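You operate a simulated robot arm through the tools that you are given. There is no shell and no other tool. Be economical: measure what you need, move in short steps, check, and stop when the job is done.

You are at the controls of a simulated robot arm. One attempt, no reset.

JOB
Clamp the white rim sample in the vice and stone its burr flat.
Fine: vice tight before stoning, use the orange bench stone, leave no hollow, put the stone back. Set down upright: orange bench stone.

Only the result counts: the job must be done as asked and must still hold three seconds after the hand-in. Knocking over, shifting, dropping, spilling or breaking anything else fails it.

ROBOT AND FRAMES
A 7-joint arm with a two-finger parallel gripper on a trunk, on a base that drives. Base frame: it is fixed to the floor where the robot stands at the start and does not move with it; the origin is under the middle of the robot, x ahead of it, y to its left, z up; the surface under the hand at the start is at about z = 92. Readings come in cm, degrees, newtons and seconds.
With the tool pointing down near the work surface it reaches from about 34 to 76 cm from the robot's upright axis, wherever it stands. Its first joint turns from -115.0 to 115.0 degrees. Places, roughly: jaws of the vice [40, -40, 100]; vice handle [30, -40, 100]. Payload 3.91 kg.
The TCP is the grasp point between the finger pads, 3 cm short of the fingertips. In the tool frame z runs along the fingers and y along their closing line. The gripper opens to 11 cm. The fingers are 2 cm wide and 1 cm thick; the gripper's body (4.8 by 11.2 cm) begins 5.5 cm behind the TCP.
Orientation is that of the tool frame in the base frame, as a unit quaternion [w, x, y, z]. With the fingers straight down and closing along the base's y, the tool's x points along the base's -x, its y along +y and its z along -z.

CONTROLS
- The arm moves only by the tool move_arm. Its arguments are lists of equal length, an entry for each row: "translation": the shift along the tool's x, y, z in cm, a list of three; "dr": the turn, a rotation vector about the tool's x, y, z in degrees, a list of three; "gripper": the finger opening in cm, from 0 to 11. In form: {"translation": [[x, y, z], ...], "dr": [[wx, wy, wz], ...], "gripper": [gripper, ...]}. A call has 1 to 10 rows; each row shifts and turns the commanded pose from where the row before left it, along the tool's axes as they then stand. Each row takes 0.2 s and may step no farther than 5 cm and 8.6 degrees from the row before; otherwise, or with a gripper value out of range, the whole call is refused. Where a pose cannot be reached the arm comes as near as it can. A force on the tool above 40 N (or 10 N above the force at the start of the call, whichever is more), or a blocked arm, ends the call early, and 0.2 s more pass. Each finger travels about 10.8 cm/s and halts on what it meets, pressing with about 21 N; the grip force reading is that of the motor and also rises with nothing between the fingers. The clock runs only during rows and for 0.2 s after the last one: add rows that do not move to give the fingers time. It gives the time, the measured TCP pose, the force on the tool (base axes), the opening and the grip force at its end, in the units of the frame above (readings bear some noise), with the torque about the TCP (base axes, N m) and any sound that the robot's microphone picked up.
- Cameras (640 x 400 px; columns grow to the right, rows downward): "scene" is now at [0.84, 10.58, 163.99]; the picture's right is [-0.57, -0.82, 0.00], its down [-0.57, 0.39, -0.72] and it looks along [0.59, -0.41, -0.69] (base axes); focal length 272 px, centre (320, 200). "wrist" rides on the gripper at [7.2, 1.7, -10.3] in the tool frame; the picture's right is [-0.23, 0.97, 0.00], its down [-0.76, -0.18, -0.62] and it looks along [-0.61, -0.14, 0.78] (tool axes); focal length 222 px, centre (320, 200). There is no depth. A picture from a camera that has moved, and an enlarged one, comes with that camera's place and axes in the base frame and with its lens.
- snapshot(camera): a new picture of that camera. It takes no simulated time.
- raise_lower(by): slides the trunk up (or, below 0, down) by that many cm; the arm and the scene camera ride with it, the base frame stays. It gives what a move gives, with no picture.
- roll_base(legs): drives the robot by 1 to 6 legs, each [ahead, turn to the left] in cm and degrees, along the robot's own axes; the way and the turn of a leg run together, so that a leg with both is an arc; at most 150 cm and 180 degrees a leg. The arm and the cameras ride along, it lands a little off, and it stops where it bumps. It gives what a move gives.
- head_to(pan, tilt): turns the head with the scene camera to pan (to the left, within 155 degrees either way) and tilt (down, from -29 to 69), counted from straight ahead of the robot. It gives what a move gives.
- zoom(camera, box): a new picture of the part [left, top, right, bottom] of that camera's present view, enlarged. It takes no simulated time.
- finish_job(): hands the job in; it is judged then, once.

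Go step by step. Nothing tells you exact positions but the pictures and the camera data: compare them with the known pose of the tool, close in by small moves and look again before you grip or let go. The budget is 120 turns and 90 pictures, counting those below and the enlarged ones. Unless the task says otherwise, let go and move clear before handing in, and close with one line.

The tools are called after "Call:" as a command line: name --argument value ..., lists and objects as JSON in quotes. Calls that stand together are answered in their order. move_arm: Moves the arm, as the interface text tells. Its arguments: {"type":"object","properties":{"translation":{"type":"array","items":{"type":"array","items":{"type":"number"}}},"dr":{"type":"array","items":{"type":"array","items":{"type":"number"}}},"gripper":{"type":"array","items":{"type":"number"}}},"required":["translation","dr","gripper"]} The other tools are called the same way: raise_lower (by) slides the trunk up or down; roll_base (legs) drives the base; head_to (pan, tilt) turns the head that bears the scene camera; snapshot (camera) takes a picture; zoom (camera, box) takes an enlarged picture of a part of a camera's view; finish_job () hands the job in.

At the start:

```text
clock: 0.0
tcp_pos: [54.12, -3.87, 124.9]
tool_rot: [-0.001, 0.001, 1.0, 0.001]
contact_force: [-0.5, -0.7, -0.1]
torque: [0.0, 0.02, -0.05]
finger_gap: 10.99
gripper_force: 0.0
trunk travel left (down, up): [-75.0, 24.0]
robot x, y, heading: [0.13, -0.02, -0.0]
head pan, tilt: [-34.9, 43.6]
```

scene: 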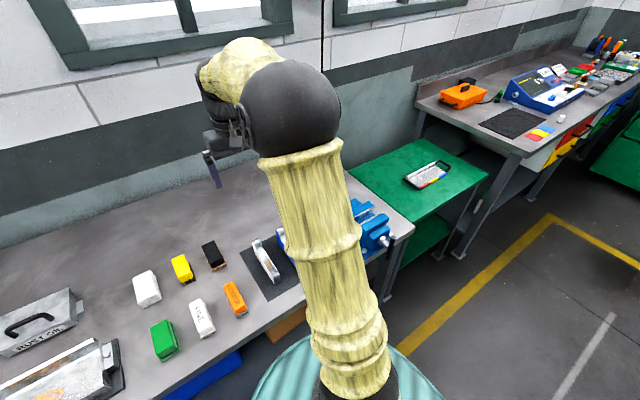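
wrist: 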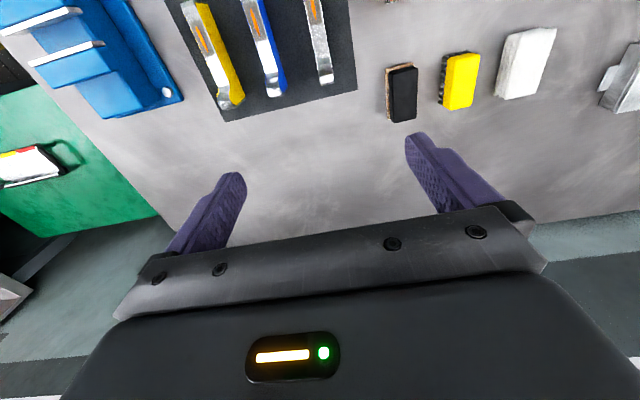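

I see the vice behind the arm, the mat with rim samples and a row of blocks on the bench. I'll look closer and get more detail before moving.

Call:
zoom --camera "scene" --box '[120, 180, 300, 370]'

Call:
zoom --camera "wrist" --box '[0, 0, 400, 200]'

```text
2.11 times, centred on (210, 275) of scene
camera zoom: at [0.84, 10.58, 163.99], right [-0.57, -0.82, 0.0], down [-0.57, 0.39, -0.72], along [0.59, -0.41, -0.69], focal length 573 px, centre (552, 42)
```

zoom: 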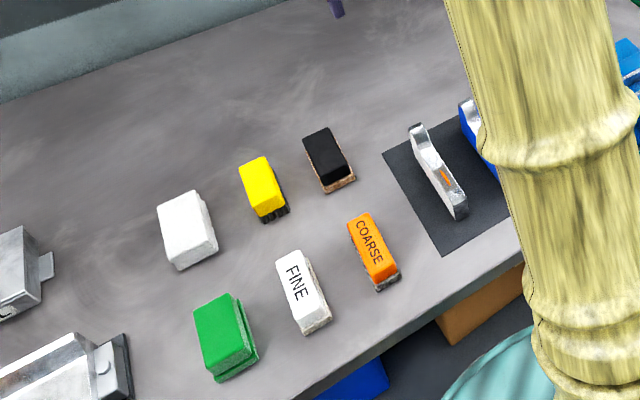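

```text
1.60 times, centred on (200, 100) of wrist
camera zoom: at [46.81, -2.13, 135.26], right [0.23, 0.97, 0.0], down [0.76, -0.18, 0.62], along [0.61, -0.14, -0.78], focal length 355 px, centre (512, 360)
```

zoom: 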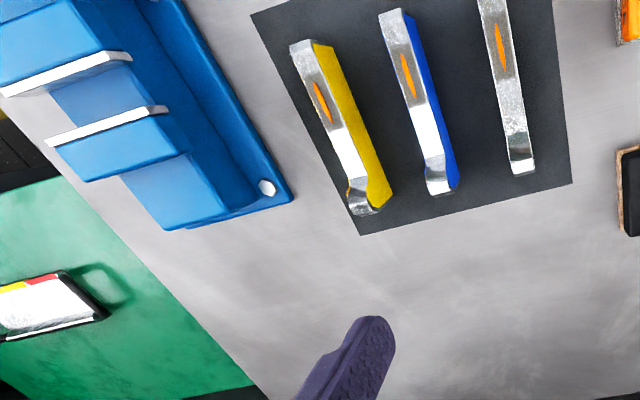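

The white sample lies near (48, -3), long roughly along x; the vice jaws close along x near (40, -36). I'll bring the wrist camera over the vice and look at it and its handle.

Call:
move_arm --translation '[[1.5, -4, 0], [1.5, -4, 0], [1.5, -4, 0], [1.5, -4, 0], [1.5, -4, 0], [1.5, -4, 0], [1.5, -4, 0], [1.5, -4, 0]]' --dr '[[0, 0, 0], [0, 0, 0], [0, 0, 0], [0, 0, 0], [0, 0, 0], [0, 0, 0], [0, 0, 0], [0, 0, 0]]' --gripper '[11, 11, 11, 11, 11, 11, 11, 11]'

Call:
snapshot --camera "wrist"

Call:
snapshot --camera "scene"

```text
clock: 1.8
tcp_pos: [42.17, -35.93, 124.98]
tool_rot: [0.0, 0.0, 1.0, 0.001]
contact_force: [1.4, 0.3, -0.8]
torque: [-0.02, -0.01, -0.01]
finger_gap: 11.01
gripper_force: 0.0
trunk travel left (down, up): [-75.0, 24.0]
robot x, y, heading: [-0.35, 0.35, -0.2]
head pan, tilt: [-34.9, 43.6]
```

```text
85 pictures are left
camera wrist: at [34.83, -34.3, 135.17], right [0.23, 0.97, 0.0], down [0.76, -0.18, 0.62], along [0.61, -0.14, -0.78], focal length 222 px, centre (320, 200)
```

wrist: 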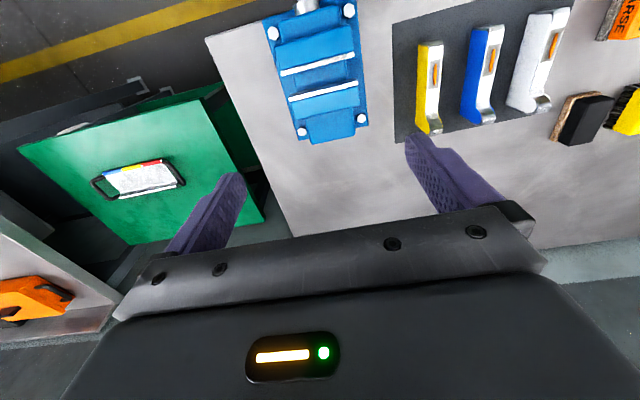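

```text
84 pictures are left
camera scene: at [0.82, 10.44, 164.0], right [-0.57, -0.82, 0.0], down [-0.56, 0.4, -0.72], along [0.59, -0.41, -0.69], focal length 272 px, centre (320, 200)
```

scene: 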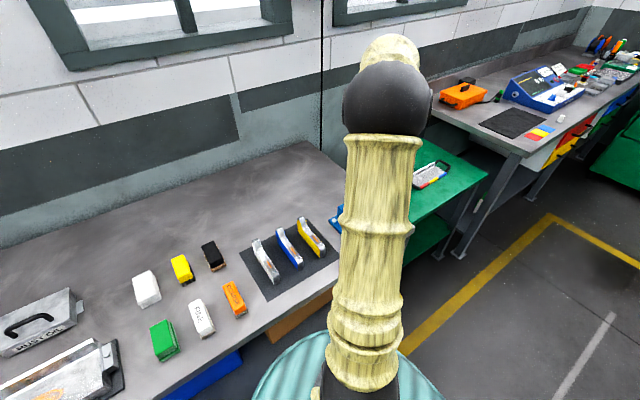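

Vice is visible but the handle is off the top edge. I zoom on the vice and then back the hand up.

Call:
zoom --camera "wrist" --box '[220, 0, 580, 180]'

Call:
move_arm --translation '[[3, 0, -2], [3, 0, -3], [2, 0, -3], [0, 0, 0]]' --dr '[[0, 0, 0], [0, 0, 0], [0, 0, 0], [0, 0, 0]]' --gripper '[11, 11, 11, 11]'

Call:
snapshot --camera "wrist"

```text
1.78 times, centred on (400, 90) of wrist
camera zoom: at [34.83, -34.3, 135.17], right [0.23, 0.97, 0.0], down [0.76, -0.18, 0.62], along [0.61, -0.14, -0.78], focal length 395 px, centre (178, 396)
```

zoom: 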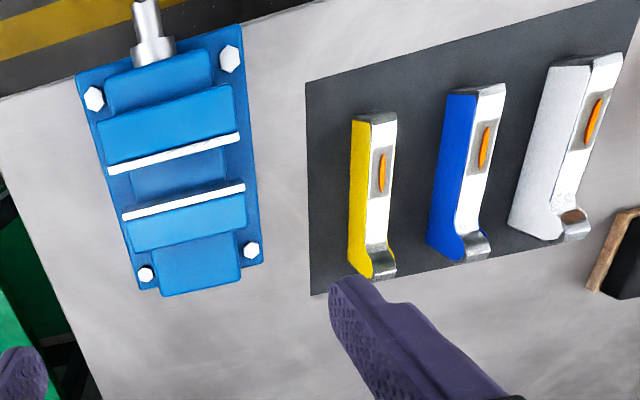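

```text
clock: 2.8
tcp_pos: [33.99, -35.95, 133.06]
tool_rot: [0.0, 0.0, 1.0, 0.0]
contact_force: [0.9, -0.8, -1.0]
torque: [-0.02, 0.04, 0.04]
finger_gap: 11.01
gripper_force: 0.0
trunk travel left (down, up): [-75.0, 24.0]
robot x, y, heading: [0.25, 0.02, -0.2]
head pan, tilt: [-34.9, 43.6]
```

```text
82 pictures are left
camera wrist: at [26.69, -34.21, 143.23], right [0.23, 0.97, 0.0], down [0.76, -0.18, 0.62], along [0.61, -0.14, -0.78], focal length 222 px, centre (320, 200)
```

wrist: 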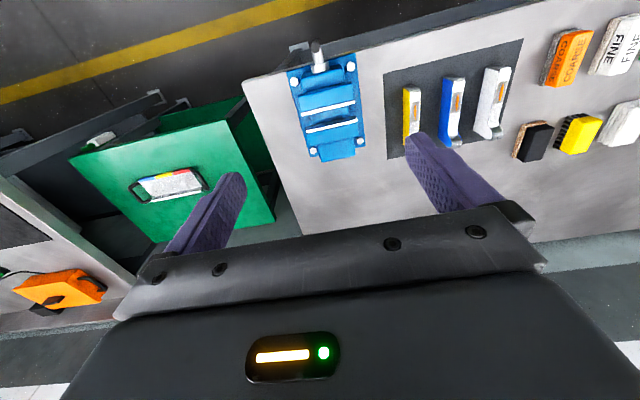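

Call:
zoom --camera "wrist" --box '[260, 20, 400, 170]'

```text
2.67 times, centred on (330, 95) of wrist
camera zoom: at [26.69, -34.21, 143.23], right [0.23, 0.97, 0.0], down [0.76, -0.18, 0.62], along [0.61, -0.14, -0.78], focal length 592 px, centre (293, 480)
```

zoom: 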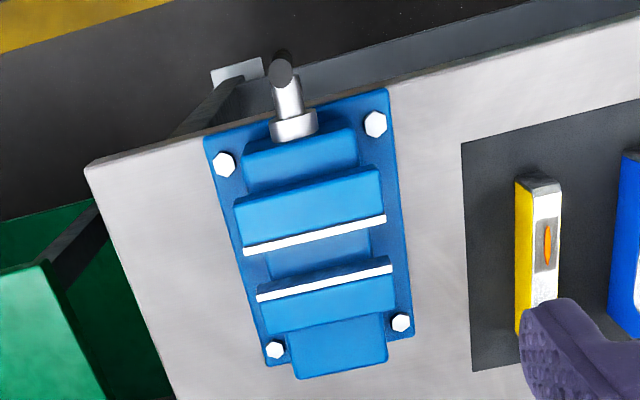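

The vice has a T-bar screw on the robot side, jaws at x≈39.3 and 42, centre y≈-35.4, top z≈101. Now a closer look at the white sample.

Call:
move_arm --translation '[[-1, 4.5, 1.5], [-1, 4.5, 1.5], [-1, 4.5, 1.5], [-1, 4.5, 1.5], [-1, 4, 1.5], [-1, 4, 1.5], [-1, 4, 1.5], [0, 2, 1.5], [0, 0, 0]]' --dr '[[0, 0, 0], [0, 0, 0], [0, 0, 0], [0, 0, 0], [0, 0, 0], [0, 0, 0], [0, 0, 0], [0, 0, 0], [0, 0, 0]]' --gripper '[11, 11, 11, 11, 11, 11, 11, 11, 11]'

Call:
snapshot --camera "wrist"

Call:
snapshot --camera "scene"

```text
clock: 4.8
tcp_pos: [41.09, -3.9, 121.12]
tool_rot: [0.0, 0.0, 1.0, 0.0]
contact_force: [-0.2, 0.8, -0.1]
torque: [0.06, 0.0, -0.01]
finger_gap: 11.0
gripper_force: 0.0
trunk travel left (down, up): [-75.0, 24.0]
robot x, y, heading: [-0.23, -0.16, -0.0]
head pan, tilt: [-34.9, 43.6]
```

```text
80 pictures are left
camera wrist: at [33.77, -2.14, 131.3], right [0.23, 0.97, 0.0], down [0.76, -0.18, 0.62], along [0.61, -0.14, -0.78], focal length 222 px, centre (320, 200)
```

wrist: 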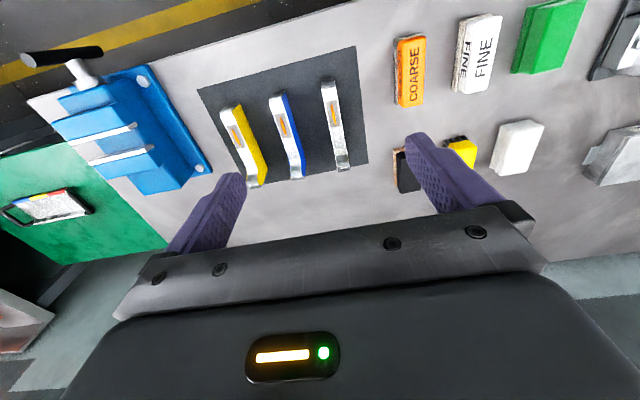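

```text
79 pictures are left
camera scene: at [0.83, 10.58, 163.99], right [-0.57, -0.82, 0.0], down [-0.57, 0.39, -0.72], along [0.59, -0.41, -0.69], focal length 272 px, centre (320, 200)
```

scene: 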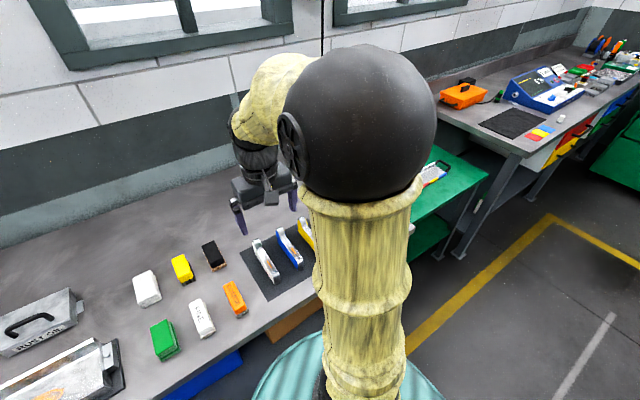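

The handle is a vertical T-bar at about x=29.5, y=-35.4, z 90–101. Zooming on the sample.

Call:
zoom --camera "wrist" --box '[190, 40, 390, 200]'

Call:
zoom --camera "scene" --box '[200, 200, 330, 310]'

Call:
zoom --camera "wrist" --box '[0, 20, 220, 200]'

```text
2.50 times, centred on (290, 120) of wrist
camera zoom: at [33.77, -2.14, 131.3], right [0.23, 0.97, 0.0], down [0.76, -0.18, 0.62], along [0.61, -0.14, -0.78], focal length 555 px, centre (395, 400)
```

zoom: 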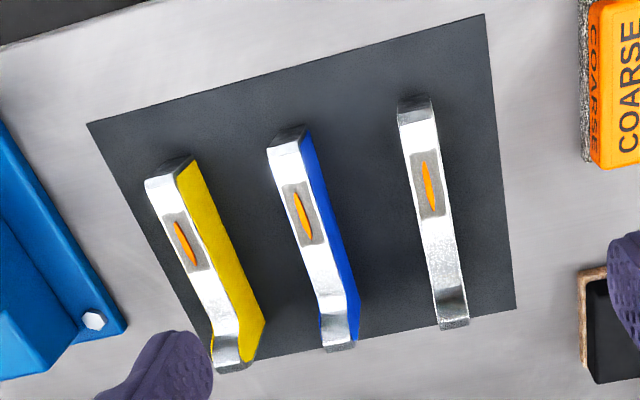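

```text
3.64 times, centred on (265, 255) of scene
camera zoom: at [0.83, 10.58, 163.99], right [-0.57, -0.82, 0.0], down [-0.57, 0.39, -0.72], along [0.59, -0.41, -0.69], focal length 990 px, centre (520, 0)
```

zoom: 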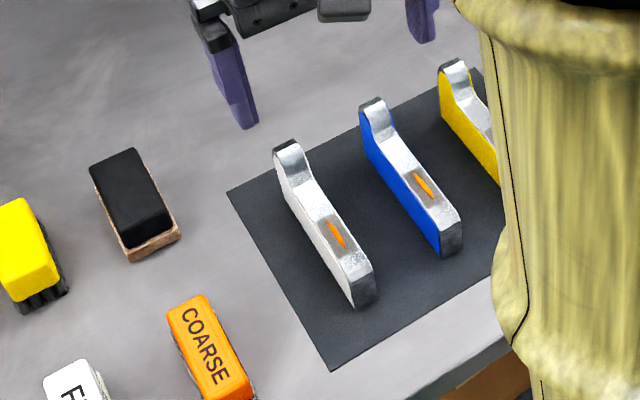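

```text
2.22 times, centred on (110, 110) of wrist
camera zoom: at [33.77, -2.14, 131.3], right [0.23, 0.97, 0.0], down [0.76, -0.18, 0.62], along [0.61, -0.14, -0.78], focal length 494 px, centre (787, 400)
```

zoom: 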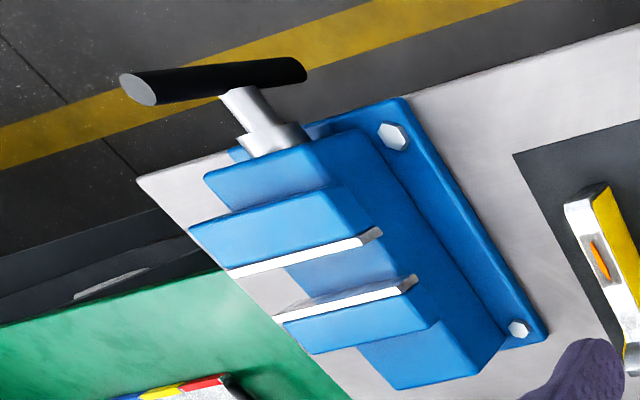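

The sample is 1.8 cm wide, ~12.7 long, bar top z≈96.4 with a lip at the +x end; the jaw gap is about 2.6. I'll turn the tool 90° over a free spot to view along the jaws and judge the depth of the gap.

Call:
move_arm --translation '[[0, -4, 0], [0, -4, 0], [0, -4, 0], [0, 0, 0], [0, 0, 0], [0, 0, 0], [0, 0, 0], [0, 0, 0], [0, 0, 0], [0, 0, 0]]' --dr '[[0, 0, 0], [0, 0, 8.5], [0, 0, 8.5], [0, 0, 8.5], [0, 0, 8.5], [0, 0, 8.5], [0, 0, 8.5], [0, 0, 8.5], [0, 0, 8.5], [0, 0, 8.5]]' --gripper '[11, 11, 11, 11, 11, 11, 11, 11, 11, 11]'

Call:
move_arm --translation '[[0, 0, 0], [0, 0, 0]]' --dr '[[0, 0, 8], [0, 0, 5.5]]' --gripper '[11, 11]'

Call:
snapshot --camera "wrist"

```text
clock: 7.0
tcp_pos: [40.59, -15.78, 121.13]
tool_rot: [0.001, 0.62, 0.784, 0.0]
contact_force: [0.2, 0.3, -0.1]
torque: [0.01, 0.03, 0.03]
finger_gap: 11.0
gripper_force: 0.0
trunk travel left (down, up): [-75.0, 24.0]
robot x, y, heading: [-0.2, 0.27, -0.3]
head pan, tilt: [-34.9, 43.6]
```

```text
clock: 7.6
tcp_pos: [40.61, -15.7, 121.12]
tool_rot: [-0.001, 0.708, 0.707, 0.0]
contact_force: [-0.9, -0.6, 0.0]
torque: [0.0, -0.01, 0.07]
finger_gap: 11.0
gripper_force: 0.1
trunk travel left (down, up): [-75.0, 24.0]
robot x, y, heading: [0.11, -0.12, -0.1]
head pan, tilt: [-34.9, 43.6]
```

```text
75 pictures are left
camera wrist: at [42.15, -8.52, 131.28], right [0.97, -0.23, 0.0], down [-0.18, -0.76, 0.62], along [-0.14, -0.61, -0.78], focal length 222 px, centre (320, 200)
```

wrist: 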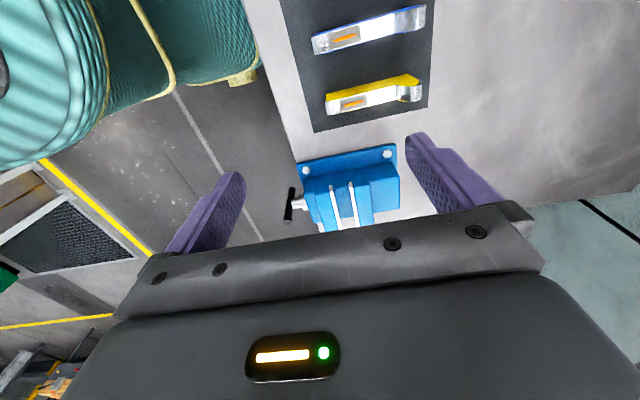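

Good view along the jaws. I move a bit nearer and lower for a close-up.

Call:
move_arm --translation '[[-1, 0, 3], [-1, 0, 3], [-1, 0, 3], [0, 0, 0]]' --dr '[[0, 0, 0], [0, 0, 0], [0, 0, 0], [0, 0, 0]]' --gripper '[11, 11, 11, 11]'

Call:
zoom --camera "wrist" --box '[240, 80, 440, 240]'

```text
clock: 8.6
tcp_pos: [40.57, -18.64, 112.09]
tool_rot: [-0.001, 0.707, 0.707, 0.0]
contact_force: [-0.5, 0.0, 0.4]
torque: [-0.02, -0.01, 0.02]
finger_gap: 10.98
gripper_force: 0.1
trunk travel left (down, up): [-75.0, 24.0]
robot x, y, heading: [0.08, 0.07, -0.1]
head pan, tilt: [-34.9, 43.6]
```

```text
2.50 times, centred on (340, 160) of wrist
camera zoom: at [42.12, -11.47, 122.27], right [0.97, -0.23, 0.0], down [-0.18, -0.76, 0.62], along [-0.14, -0.61, -0.78], focal length 555 px, centre (270, 300)
```

zoom: 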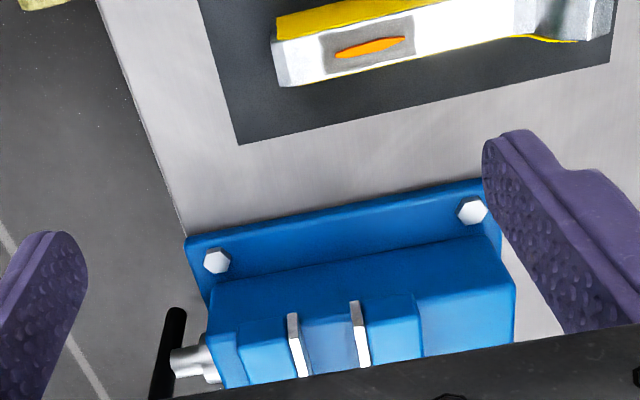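

Call:
move_arm --translation '[[-2.5, 0, -2.5], [-2.5, 0, -2.5], [0, 0, 0]]' --dr '[[0, 0, 0], [0, 0, 0], [0, 0, 0]]' --gripper '[11, 11, 11]'

Call:
zoom --camera "wrist" --box '[260, 100, 420, 230]'

```text
clock: 9.4
tcp_pos: [40.53, -23.81, 117.07]
tool_rot: [0.0, 0.708, 0.706, -0.001]
contact_force: [0.6, 0.2, -0.5]
torque: [-0.03, -0.02, 0.0]
finger_gap: 11.02
gripper_force: 0.0
trunk travel left (down, up): [-75.0, 24.0]
robot x, y, heading: [-0.23, 0.28, -0.0]
head pan, tilt: [-34.9, 43.6]
```

```text
3.08 times, centred on (340, 165) of wrist
camera zoom: at [42.14, -16.54, 127.36], right [0.97, -0.23, 0.0], down [-0.18, -0.76, 0.62], along [-0.14, -0.61, -0.78], focal length 684 px, centre (258, 308)
```

zoom: 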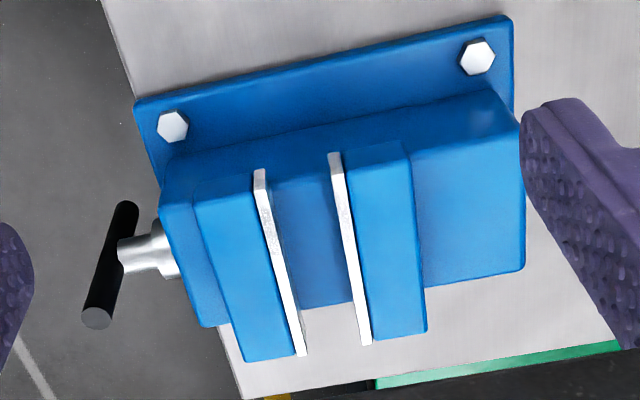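

Jaw tops are at z≈101.5, y -30.6 to -40.4; the slide between them is at z≈98.3, so the sample will stand about 1 cm proud. Next I go over the white sample, turning the tool back.

Call:
move_arm --translation '[[4.26, 1.5, 0], [4.26, 1.5, 0], [4.26, 1.5, 0], [4.26, 1.5, 0], [4.26, 1.5, 0], [0, 0, 0], [0, 0, 0], [0, 0, 0], [0, 0, 0], [0, 0, 0]]' --dr '[[0, 0, 0], [0, 0, 0], [0, 0, 0], [0, 0, 0], [0, 0, 0], [0, 0, -8.2], [0, 0, -8.2], [0, 0, -8.2], [0, 0, -8.2], [0, 0, -8.2]]' --gripper '[11, 11, 11, 10, 9, 8, 7, 6, 5, 5]'

Call:
move_arm --translation '[[0, 0, 0], [0, 0, 0], [0, 0, 0], [0, 0, 0], [0, 0, 0], [0, 0, 0], [0, 0, 4], [0, 0, 3], [0, 0, 0]]' --dr '[[0, 0, -8.2], [0, 0, -8.2], [0, 0, -8.2], [0, 0, -8.2], [0, 0, -8.2], [0, 0, -8], [0, 0, 0], [0, 0, 0], [0, 0, 0]]' --gripper '[5, 5, 5, 5, 5, 5, 5, 5, 5]'

Call:
snapshot --camera "wrist"

Call:
zoom --camera "scene" --box '[200, 180, 330, 310]'

```text
clock: 11.6
tcp_pos: [48.01, -2.39, 117.06]
tool_rot: [0.001, 0.413, 0.911, 0.0]
contact_force: [0.2, 0.4, 0.0]
torque: [0.0, 0.01, 0.0]
finger_gap: 4.99
gripper_force: 0.0
trunk travel left (down, up): [-75.0, 24.0]
robot x, y, heading: [-0.1, 0.18, 0.3]
head pan, tilt: [-34.9, 43.6]
```

```text
clock: 13.6
tcp_pos: [47.94, -2.46, 109.99]
tool_rot: [0.0, 0.0, 1.0, 0.0]
contact_force: [0.1, -0.1, 0.1]
torque: [0.01, 0.0, 0.02]
finger_gap: 5.01
gripper_force: 0.1
trunk travel left (down, up): [-75.0, 24.0]
robot x, y, heading: [0.02, -0.21, -0.1]
head pan, tilt: [-34.9, 43.6]
```

```text
72 pictures are left
camera wrist: at [40.63, -0.83, 120.26], right [0.23, 0.97, 0.0], down [0.76, -0.18, 0.62], along [0.61, -0.14, -0.78], focal length 222 px, centre (320, 200)
```

wrist: 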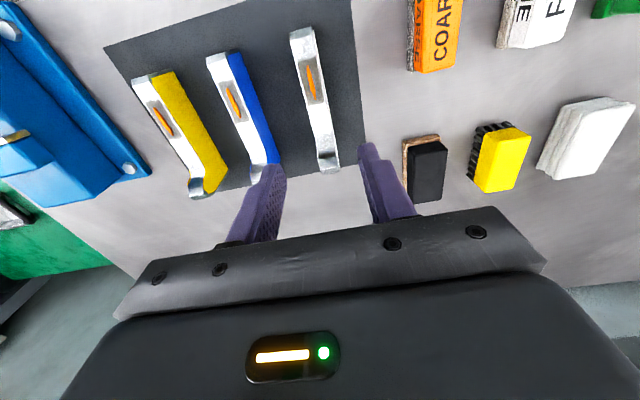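

```text
3.08 times, centred on (265, 245) of scene
camera zoom: at [0.82, 10.59, 163.99], right [-0.57, -0.82, 0.0], down [-0.57, 0.39, -0.72], along [0.59, -0.41, -0.69], focal length 838 px, centre (489, 62)
```

zoom: 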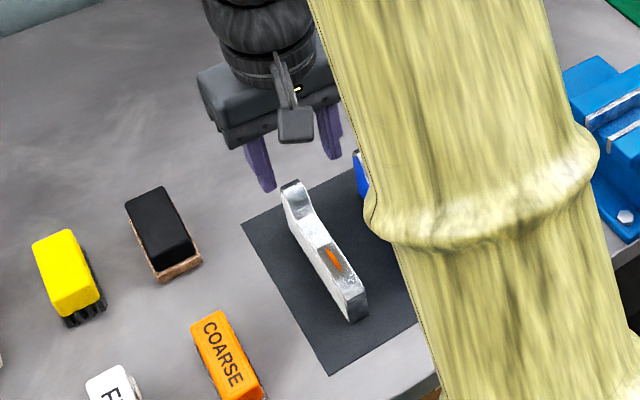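

The sample is aligned with the fingers at y≈-2.5. I lower so the fingertips take about 1 cm of the bar, then close.

Call:
move_arm --translation '[[0, 0, 4], [0, 0, 4], [0, 0, 2.6], [0, 0, 0]]' --dr '[[0, 0, 0], [0, 0, 0], [0, 0, 0], [0, 0, 0]]' --gripper '[5, 5, 5, 5]'

Call:
zoom --camera "scene" --box '[220, 190, 320, 290]'

Call:
snapshot --camera "wrist"

```text
clock: 14.6
tcp_pos: [47.84, -2.57, 99.43]
tool_rot: [0.0, -0.001, 1.0, 0.0]
contact_force: [0.0, -0.7, -0.7]
torque: [-0.03, 0.05, 0.0]
finger_gap: 5.02
gripper_force: 0.1
trunk travel left (down, up): [-75.0, 24.0]
robot x, y, heading: [-0.26, 0.3, 0.2]
head pan, tilt: [-34.9, 43.6]
```

```text
4.00 times, centred on (270, 240) of scene
camera zoom: at [0.81, 10.59, 163.99], right [-0.57, -0.82, 0.0], down [-0.57, 0.39, -0.72], along [0.59, -0.41, -0.69], focal length 1089 px, centre (520, 40)
```

zoom: 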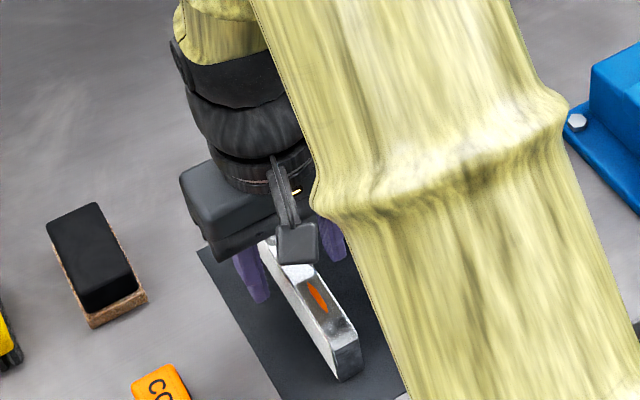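

```text
69 pictures are left
camera wrist: at [40.55, -0.8, 109.67], right [0.23, 0.97, 0.0], down [0.76, -0.18, 0.62], along [0.61, -0.14, -0.78], focal length 222 px, centre (320, 200)
```

wrist: 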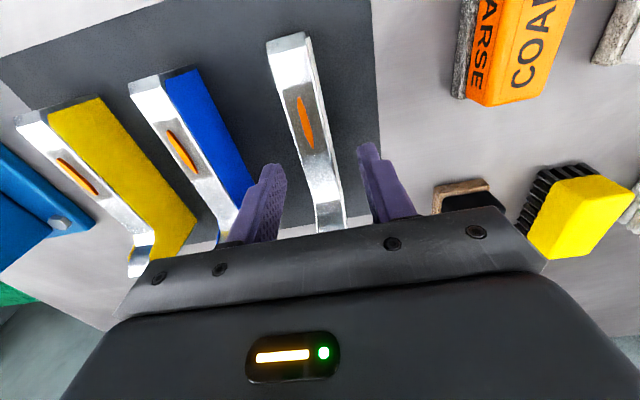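

Call:
move_arm --translation '[[0, 0, 1.15], [0, 0, 0], [0, 0, 0], [0, 0, 0], [0, 0, 0], [0, 0, 0]]' --dr '[[0, 0, 0], [0, 0, 0], [0, 0, 0], [0, 0, 0], [0, 0, 0], [0, 0, 0]]' --gripper '[5, 5, 3.5, 2.5, 1.2, 1.2]'

Call:
move_arm --translation '[[0, 0, -0.5], [0, 0, -1], [0, 0, -2], [0, 0, 0]]' --dr '[[0, 0, 0], [0, 0, 0], [0, 0, 0], [0, 0, 0]]' --gripper '[1, 1, 1, 1]'

Call:
snapshot --camera "wrist"

Call:
zoom --camera "scene" --box '[220, 190, 320, 290]'

```text
clock: 16.0
tcp_pos: [47.95, -2.58, 98.29]
tool_rot: [0.0, 0.0, 1.0, 0.0]
contact_force: [0.3, -3.2, 0.2]
torque: [-0.15, -0.14, -0.08]
finger_gap: 2.01
gripper_force: 20.8
trunk travel left (down, up): [-75.0, 24.0]
robot x, y, heading: [-0.09, -0.06, 0.0]
head pan, tilt: [-34.9, 43.6]
```

```text
clock: 17.0
tcp_pos: [48.1, -2.47, 101.85]
tool_rot: [-0.001, -0.001, 1.0, 0.0]
contact_force: [-0.5, 0.1, -10.4]
torque: [0.01, -0.05, -0.03]
finger_gap: 1.98
gripper_force: 21.0
trunk travel left (down, up): [-75.0, 24.0]
robot x, y, heading: [0.1, -0.09, 0.2]
head pan, tilt: [-34.9, 43.6]
```

```text
68 pictures are left
camera wrist: at [40.82, -0.78, 112.04], right [0.23, 0.97, 0.0], down [0.76, -0.18, 0.62], along [0.61, -0.14, -0.78], focal length 222 px, centre (320, 200)
```

wrist: 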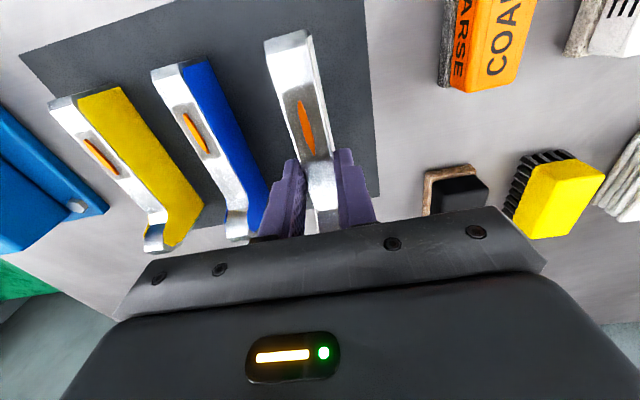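

```text
4.00 times, centred on (270, 240) of scene
camera zoom: at [0.98, 10.58, 163.99], right [-0.57, -0.82, 0.0], down [-0.57, 0.39, -0.72], along [0.59, -0.41, -0.69], focal length 1089 px, centre (520, 40)
```

zoom: 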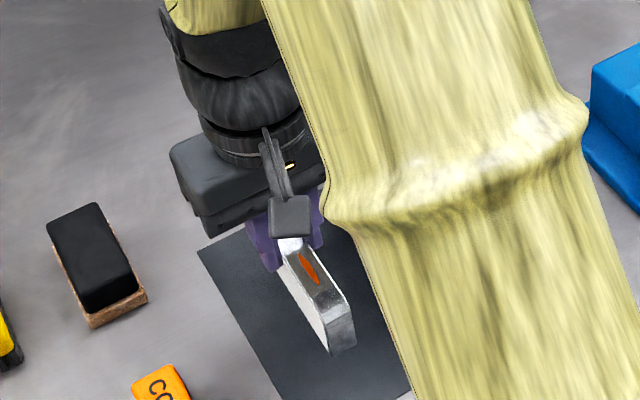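

The sample is held (2.0 cm wide, ~1 kg). I lift, turn 90° and carry it toward the vice, stopping short to look.

Call:
move_arm --translation '[[0, 0, -3], [0, 0, -4], [0, 0, -4], [0, 0, -3.5], [0, 0, 0], [0, 0, 0], [0, 0, 0], [0, 0, 0], [0, 0, 0], [0, 0, 0]]' --dr '[[0, 0, 0], [0, 0, 0], [0, 0, 8], [0, 0, 8.2], [0, 0, 8.2], [0, 0, 8.2], [0, 0, 8.2], [0, 0, 8.2], [0, 0, 8.2], [0, 0, 8.2]]' --gripper '[1, 1, 1, 1, 1, 1, 1, 1, 1, 1]'

Call:
move_arm --translation '[[0, 0, 0], [0, 0, 0], [0, 0, 0], [-4, -1.5, 0], [-4, -1.5, 0], [-4, -1.5, 0], [-4, -1.5, 0], [-4, -1.5, 0], [0, 0, 0]]' --dr '[[0, 0, 8.2], [0, 0, 8.2], [0, 0, 8.2], [0, 0, 0], [0, 0, 0], [0, 0, 0], [0, 0, 0], [0, 0, 0], [0, 0, 0]]' --gripper '[1, 1, 1, 1, 1, 1, 1, 1, 1]'

Call:
snapshot --camera "wrist"

```text
clock: 19.2
tcp_pos: [48.08, -2.52, 116.18]
tool_rot: [0.0, 0.541, 0.841, -0.001]
contact_force: [0.1, -0.1, -10.1]
torque: [0.0, -0.02, 0.01]
finger_gap: 1.99
gripper_force: 20.8
trunk travel left (down, up): [-75.0, 24.0]
robot x, y, heading: [-0.33, 0.15, -0.0]
head pan, tilt: [-34.9, 43.6]
```

```text
clock: 21.2
tcp_pos: [40.63, -22.43, 116.49]
tool_rot: [0.0, 0.707, 0.707, 0.0]
contact_force: [0.0, 0.2, -10.5]
torque: [-0.02, -0.01, -0.02]
finger_gap: 2.0
gripper_force: 21.0
trunk travel left (down, up): [-75.0, 24.0]
robot x, y, heading: [0.37, 0.09, 0.1]
head pan, tilt: [-34.9, 43.6]
```

```text
66 pictures are left
camera wrist: at [42.22, -15.26, 126.59], right [0.97, -0.23, 0.0], down [-0.18, -0.76, 0.62], along [-0.14, -0.61, -0.78], focal length 222 px, centre (320, 200)
```

wrist: 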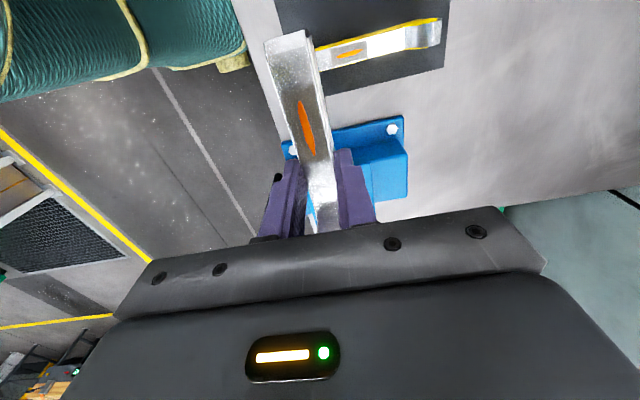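

Aligned in x with the gap middle (~40.6). I move over the jaws at height and lower partway to check.

Call:
move_arm --translation '[[-3.5, 0, 0], [-3.5, 0, 0], [-3.5, 0, 0], [-3.6, 0, 0], [0, 0, 3], [0, 0, 2], [0, 0, 0]]' --dr '[[0, 0, 0], [0, 0, 0], [0, 0, 0], [0, 0, 0], [0, 0, 0], [0, 0, 0], [0, 0, 0]]' --gripper '[1, 1, 1, 1, 1, 1, 1]'

Call:
zoom --camera "wrist" --box '[220, 0, 460, 220]'

Call:
head_to --pan -45 --tilt 43

Call:
snapshot --camera "scene"

```text
clock: 22.8
tcp_pos: [40.73, -36.66, 111.25]
tool_rot: [0.0, 0.707, 0.707, 0.0]
contact_force: [0.2, 0.0, -8.9]
torque: [0.03, -0.03, 0.0]
finger_gap: 1.97
gripper_force: 20.3
trunk travel left (down, up): [-75.0, 24.0]
robot x, y, heading: [0.1, -0.1, -0.1]
head pan, tilt: [-34.9, 43.6]
```

```text
1.82 times, centred on (340, 110) of wrist
camera zoom: at [42.25, -29.35, 121.4], right [0.97, -0.23, 0.0], down [-0.18, -0.76, 0.62], along [-0.14, -0.61, -0.78], focal length 404 px, centre (284, 364)
```

zoom: 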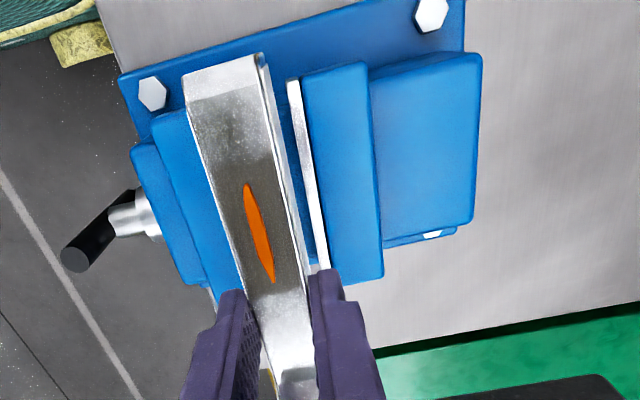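

```text
clock: 23.5
tcp_pos: [40.72, -36.57, 111.2]
tool_rot: [0.0, 0.707, 0.707, 0.0]
contact_force: [-0.7, -0.1, -10.8]
torque: [0.02, -0.03, 0.0]
finger_gap: 1.98
gripper_force: 21.2
trunk travel left (down, up): [-75.0, 24.0]
robot x, y, heading: [0.22, -0.3, -0.2]
head pan, tilt: [-45.0, 43.0]
```

```text
64 pictures are left
camera scene: at [0.02, 9.38, 164.08], right [-0.71, -0.71, 0.0], down [-0.48, 0.48, -0.73], along [0.52, -0.52, -0.68], focal length 272 px, centre (320, 200)
```

scene: 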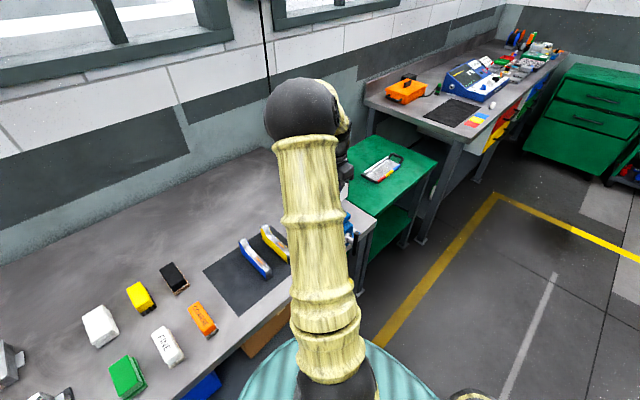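

The sample hangs centred over the gap. I lower it in with small steps.

Call:
move_arm --translation '[[0, 0, 2], [0, 0, 1.5], [0, 0, 1], [0, 0, 0.8], [0, 0, 0]]' --dr '[[0, 0, 0], [0, 0, 0], [0, 0, 0], [0, 0, 0], [0, 0, 0]]' --gripper '[1, 1, 1, 1, 1]'

Call:
zoom --camera "wrist" --box '[220, 0, 460, 220]'

```text
clock: 24.7
tcp_pos: [40.65, -36.56, 105.87]
tool_rot: [0.0, 0.708, 0.706, -0.001]
contact_force: [-0.3, 0.6, -11.0]
torque: [0.0, 0.01, 0.01]
finger_gap: 1.99
gripper_force: 21.0
trunk travel left (down, up): [-75.0, 24.0]
robot x, y, heading: [0.05, -0.05, -0.1]
head pan, tilt: [-45.0, 43.0]
```

```text
1.82 times, centred on (340, 110) of wrist
camera zoom: at [42.24, -29.36, 116.13], right [0.97, -0.23, 0.0], down [-0.18, -0.76, 0.62], along [-0.14, -0.61, -0.78], focal length 404 px, centre (284, 364)
```

zoom: 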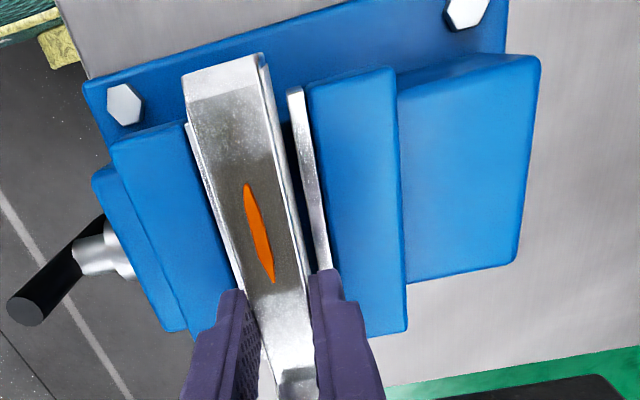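

It is entering the gap cleanly. I continue down in small steps, watching the load.

Call:
move_arm --translation '[[0, 0, 0.4], [0, 0, 0.4], [0, 0, 0.3], [0, 0, 0]]' --dr '[[0, 0, 0], [0, 0, 0], [0, 0, 0], [0, 0, 0]]' --gripper '[1, 1, 1, 1]'

```text
clock: 25.7
tcp_pos: [40.67, -36.48, 105.13]
tool_rot: [0.002, 0.707, 0.707, 0.0]
contact_force: [4.9, -1.5, 15.8]
torque: [-0.08, -0.01, -0.03]
finger_gap: 1.98
gripper_force: 21.0
trunk travel left (down, up): [-75.0, 24.0]
robot x, y, heading: [-0.43, -0.11, 0.1]
head pan, tilt: [-45.0, 43.0]
```

Call:
zoom --camera "wrist" --box '[220, 0, 460, 220]'

```text
1.82 times, centred on (340, 110) of wrist
camera zoom: at [42.18, -29.29, 115.21], right [0.97, -0.23, 0.0], down [-0.18, -0.76, 0.62], along [-0.14, -0.61, -0.78], focal length 404 px, centre (284, 364)
```

zoom: 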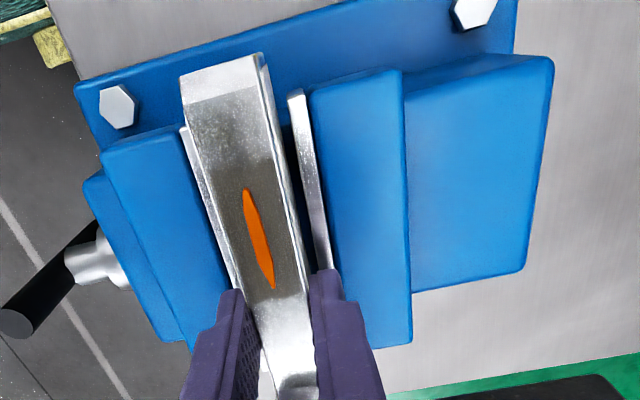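

It rests on the slide between the jaws, standing proud. I ease off the pressure and open the fingers.

Call:
move_arm --translation '[[0, 0, -0.25], [0, 0, 0], [0, 0, 0], [0, 0, 0], [0, 0, 0], [0, 0, 0]]' --dr '[[0, 0, 0], [0, 0, 0], [0, 0, 0], [0, 0, 0], [0, 0, 0], [0, 0, 0]]' --gripper '[1, 1, 2.2, 2.6, 4, 4]'

Call:
move_arm --translation '[[0, 0, -3], [0, 0, -4], [0, 0, -4], [0, 0, -4], [3, 0, 0], [3, 0, 0], [0, 0, 0]]' --dr '[[0, 0, 0], [0, 0, 0], [0, 0, 0], [0, 0, 0], [0, 0, 0], [0, 0, 0], [0, 0, 0]]' --gripper '[4, 4, 4, 4, 4, 4, 4]'

Call:
zoom --camera "wrist" --box '[220, 40, 460, 240]'

```text
clock: 27.1
tcp_pos: [40.54, -36.56, 105.1]
tool_rot: [0.0, 0.707, 0.707, 0.0]
contact_force: [0.3, -0.5, -0.4]
torque: [-0.01, 0.02, 0.01]
finger_gap: 4.0
gripper_force: 0.1
trunk travel left (down, up): [-75.0, 24.0]
robot x, y, heading: [-0.07, 0.01, -0.1]
head pan, tilt: [-45.0, 43.0]
```

```text
clock: 28.7
tcp_pos: [40.42, -30.54, 120.16]
tool_rot: [0.0, 0.707, 0.707, 0.0]
contact_force: [-0.5, 0.0, -0.1]
torque: [0.01, 0.0, -0.04]
finger_gap: 3.98
gripper_force: 0.1
trunk travel left (down, up): [-75.0, 24.0]
robot x, y, heading: [-0.11, -0.34, -0.0]
head pan, tilt: [-45.0, 43.0]
```

```text
2.00 times, centred on (340, 140) of wrist
camera zoom: at [42.1, -23.29, 130.38], right [0.97, -0.23, 0.0], down [-0.18, -0.76, 0.62], along [-0.14, -0.61, -0.78], focal length 444 px, centre (280, 320)
```

zoom: 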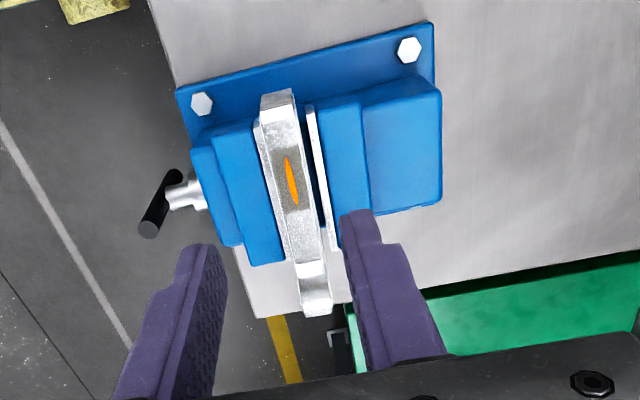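

The sample sits well in the jaws. Now I go above the handle with the fingers closing along y.

Call:
move_arm --translation '[[-1.6, -3.6, 0], [-1.7, -3.6, 0], [-1.7, -3.6, 0], [0, 0, 0], [0, 0, 0], [0, 0, 0], [0, 0, 0], [0, 0, 0], [0, 0, 0], [0, 0, 0]]' --dr '[[0, 0, 0], [0, 0, 0], [0, 0, -8.2], [0, 0, -8.2], [0, 0, -8.2], [0, 0, -8.2], [0, 0, -8.2], [0, 0, -8.2], [0, 0, -8.2], [0, 0, -8.2]]' --gripper '[4, 4, 4, 4, 4, 4, 4, 4, 4, 4]'

Call:
move_arm --translation '[[0, 0, 0], [0, 0, 0], [0, 0, 0], [0, 0, 2], [0, 0, 2], [0, 0, 0]]' --dr '[[0, 0, -8.2], [0, 0, -8.2], [0, 0, -8], [0, 0, 0], [0, 0, 0], [0, 0, 0]]' --gripper '[4, 4, 4, 4, 4, 4]'

Call:
snapshot --camera "wrist"

Call:
snapshot --camera "scene"

```text
clock: 30.9
tcp_pos: [29.69, -35.59, 120.25]
tool_rot: [-0.001, 0.21, 0.978, 0.0]
contact_force: [-0.4, -0.1, 0.5]
torque: [0.01, -0.01, -0.02]
finger_gap: 3.98
gripper_force: 0.0
trunk travel left (down, up): [-75.0, 24.0]
robot x, y, heading: [0.1, -0.06, 0.2]
head pan, tilt: [-45.0, 43.0]
```

```text
clock: 32.3
tcp_pos: [29.85, -35.58, 116.09]
tool_rot: [0.0, 0.0, 1.0, 0.0]
contact_force: [-0.6, -0.4, 0.0]
torque: [0.02, -0.01, 0.01]
finger_gap: 4.0
gripper_force: 0.1
trunk travel left (down, up): [-75.0, 24.0]
robot x, y, heading: [0.01, -0.0, 0.1]
head pan, tilt: [-45.0, 43.0]
```

```text
60 pictures are left
camera wrist: at [22.41, -33.91, 126.31], right [0.23, 0.97, 0.0], down [0.76, -0.18, 0.62], along [0.61, -0.14, -0.78], focal length 222 px, centre (320, 200)
```

wrist: 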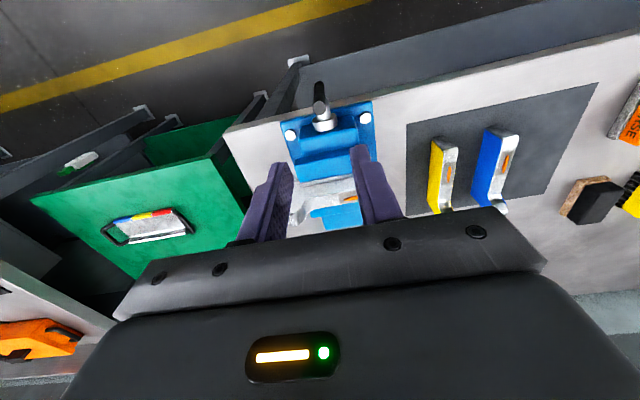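

```text
59 pictures are left
camera scene: at [-0.08, 9.45, 164.08], right [-0.71, -0.71, 0.0], down [-0.48, 0.48, -0.73], along [0.52, -0.52, -0.68], focal length 272 px, centre (320, 200)
```

scene: 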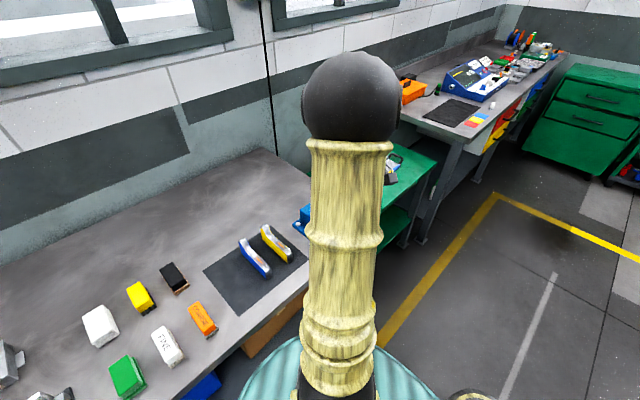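

Call:
zoom --camera "wrist" --box '[260, 60, 400, 170]'

```text
3.64 times, centred on (330, 115) of wrist
camera zoom: at [22.41, -33.91, 126.31], right [0.23, 0.97, 0.0], down [0.76, -0.18, 0.62], along [0.61, -0.14, -0.78], focal length 808 px, centre (284, 509)
```

zoom: 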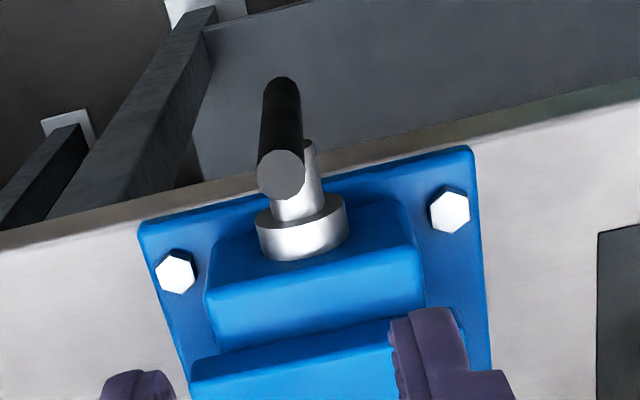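

The bar stands at (29.4, -35.5), vertical, ~1.4 cm thick, top at z≈101.6. I descend around its top and grip.

Call:
move_arm --translation '[[0.45, 0.05, 4], [0, 0, 4], [0, 0, 4], [0, 0, 2], [0, 0, 1.6], [0, 0, 0], [0, 0, 0], [0, 0, 0], [0, 0, 0]]' --dr '[[0, 0, 0], [0, 0, 0], [0, 0, 0], [0, 0, 0], [0, 0, 0], [0, 0, 0], [0, 0, 0], [0, 0, 0], [0, 0, 0]]' --gripper '[4, 4, 4, 4, 4, 2.5, 1.5, 0.8, 0.8]'

Call:
snapshot --camera "wrist"

```text
clock: 34.3
tcp_pos: [29.26, -35.62, 100.42]
tool_rot: [0.0, 0.001, 1.0, 0.0]
contact_force: [-0.4, -7.3, -0.7]
torque: [-0.1, -0.43, -0.06]
finger_gap: 1.48
gripper_force: 45.5
trunk travel left (down, up): [-75.0, 24.0]
robot x, y, heading: [0.01, -0.45, -0.1]
head pan, tilt: [-45.0, 43.0]
```

```text
57 pictures are left
camera wrist: at [22.0, -33.93, 110.73], right [0.23, 0.97, 0.0], down [0.76, -0.18, 0.62], along [0.61, -0.14, -0.78], focal length 222 px, centre (320, 200)
```

wrist: 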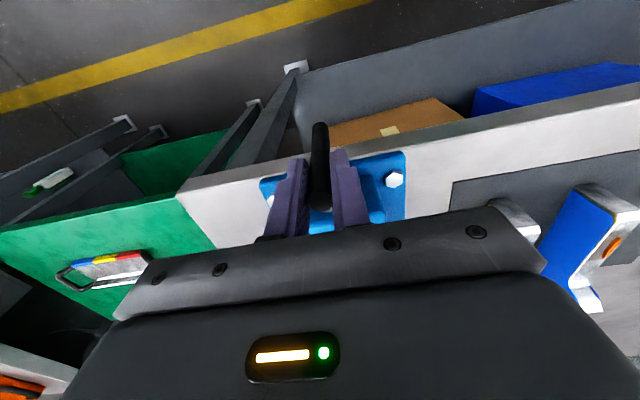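

The bar is gripped. I turn it clockwise (top toward -y) by about 32°.

Call:
move_arm --translation '[[0, -0.585, 0.04], [0, -0.585, 0.04], [0, -0.585, 0.04], [0, -0.585, 0.04], [0, 0, 0]]' --dr '[[-8, 0, 0], [-8, 0, 0], [-8, 0, 0], [-8, 0, 0], [0, 0, 0]]' --gripper '[0.8, 0.8, 0.8, 0.8, 0.8]'

Call:
snapshot --camera "wrist"

```text
clock: 35.5
tcp_pos: [29.27, -38.0, 99.79]
tool_rot: [0.0, 0.0, 0.961, 0.275]
contact_force: [2.3, -8.6, 3.7]
torque: [-0.29, 0.42, 0.38]
finger_gap: 1.48
gripper_force: 44.5
trunk travel left (down, up): [-75.0, 24.0]
robot x, y, heading: [-0.26, 0.35, -0.0]
head pan, tilt: [-45.0, 43.0]
```

```text
56 pictures are left
camera wrist: at [21.99, -41.96, 109.41], right [0.23, 0.83, 0.52], down [0.76, -0.48, 0.43], along [0.61, 0.29, -0.74], focal length 222 px, centre (320, 200)
```

wrist: 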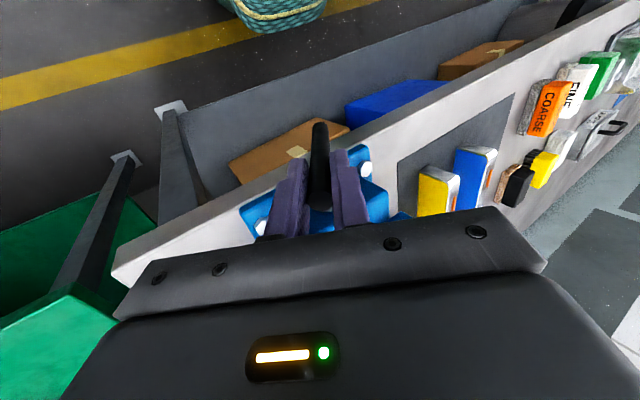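

It turns freely with the bar following. I continue.

Call:
move_arm --translation '[[0, -0.585, 0.04], [0, -0.585, 0.04], [0, -0.585, 0.04], [0, -0.585, 0.04], [0, -0.585, 0.04], [0, 0, 0]]' --dr '[[-8, 0, 0], [-8, 0, 0], [-8, 0, 0], [-8, 0, 0], [-8, 0, 0], [0, 0, 0]]' --gripper '[0.8, 0.8, 0.8, 0.8, 0.8, 0.8]'

Call:
snapshot --camera "wrist"

Call:
snapshot --camera "scene"

```text
clock: 36.9
tcp_pos: [29.3, -39.77, 97.54]
tool_rot: [0.001, 0.001, 0.809, 0.588]
contact_force: [1.4, -15.1, -3.5]
torque: [-0.3, -0.31, -0.53]
finger_gap: 1.48
gripper_force: 45.0
trunk travel left (down, up): [-75.0, 24.0]
robot x, y, heading: [0.16, -0.24, 0.4]
head pan, tilt: [-45.0, 43.0]
```

```text
55 pictures are left
camera wrist: at [21.97, -49.05, 102.21], right [0.23, 0.3, 0.93], down [0.76, -0.65, 0.02], along [0.61, 0.7, -0.37], focal length 222 px, centre (320, 200)
```

wrist: 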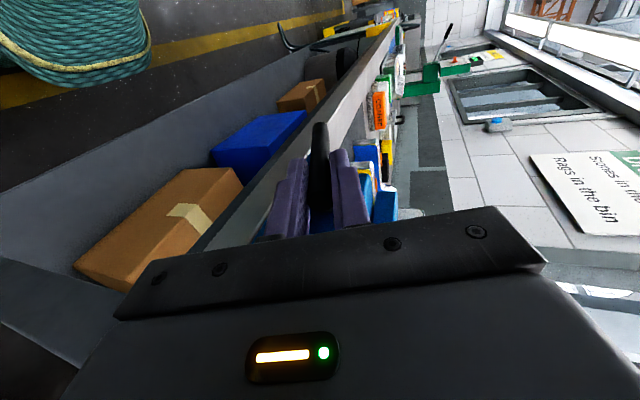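

```text
54 pictures are left
camera scene: at [-0.05, 9.15, 164.08], right [-0.71, -0.71, 0.0], down [-0.48, 0.48, -0.73], along [0.52, -0.52, -0.68], focal length 272 px, centre (320, 200)
```

scene: 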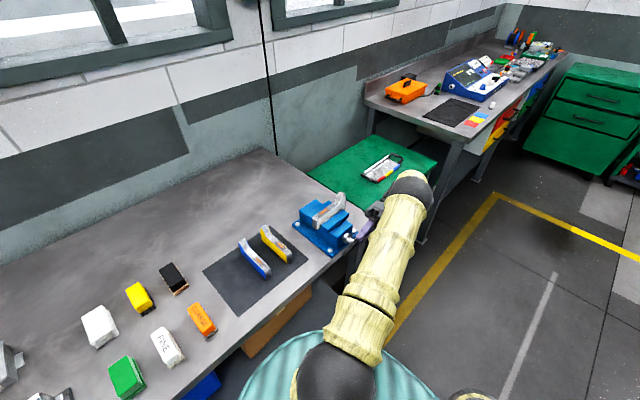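

Now the vice is visible from the scene camera; I zoom to judge whether the jaw has moved.

Call:
zoom --camera "scene" --box '[280, 170, 400, 270]'

```text
4.00 times, centred on (340, 220) of scene
camera zoom: at [-0.05, 9.15, 164.08], right [-0.71, -0.71, 0.0], down [-0.48, 0.48, -0.73], along [0.52, -0.52, -0.68], focal length 1089 px, centre (240, 120)
```

zoom: 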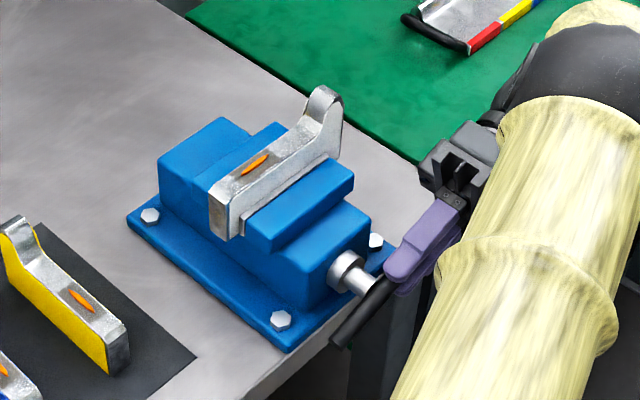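

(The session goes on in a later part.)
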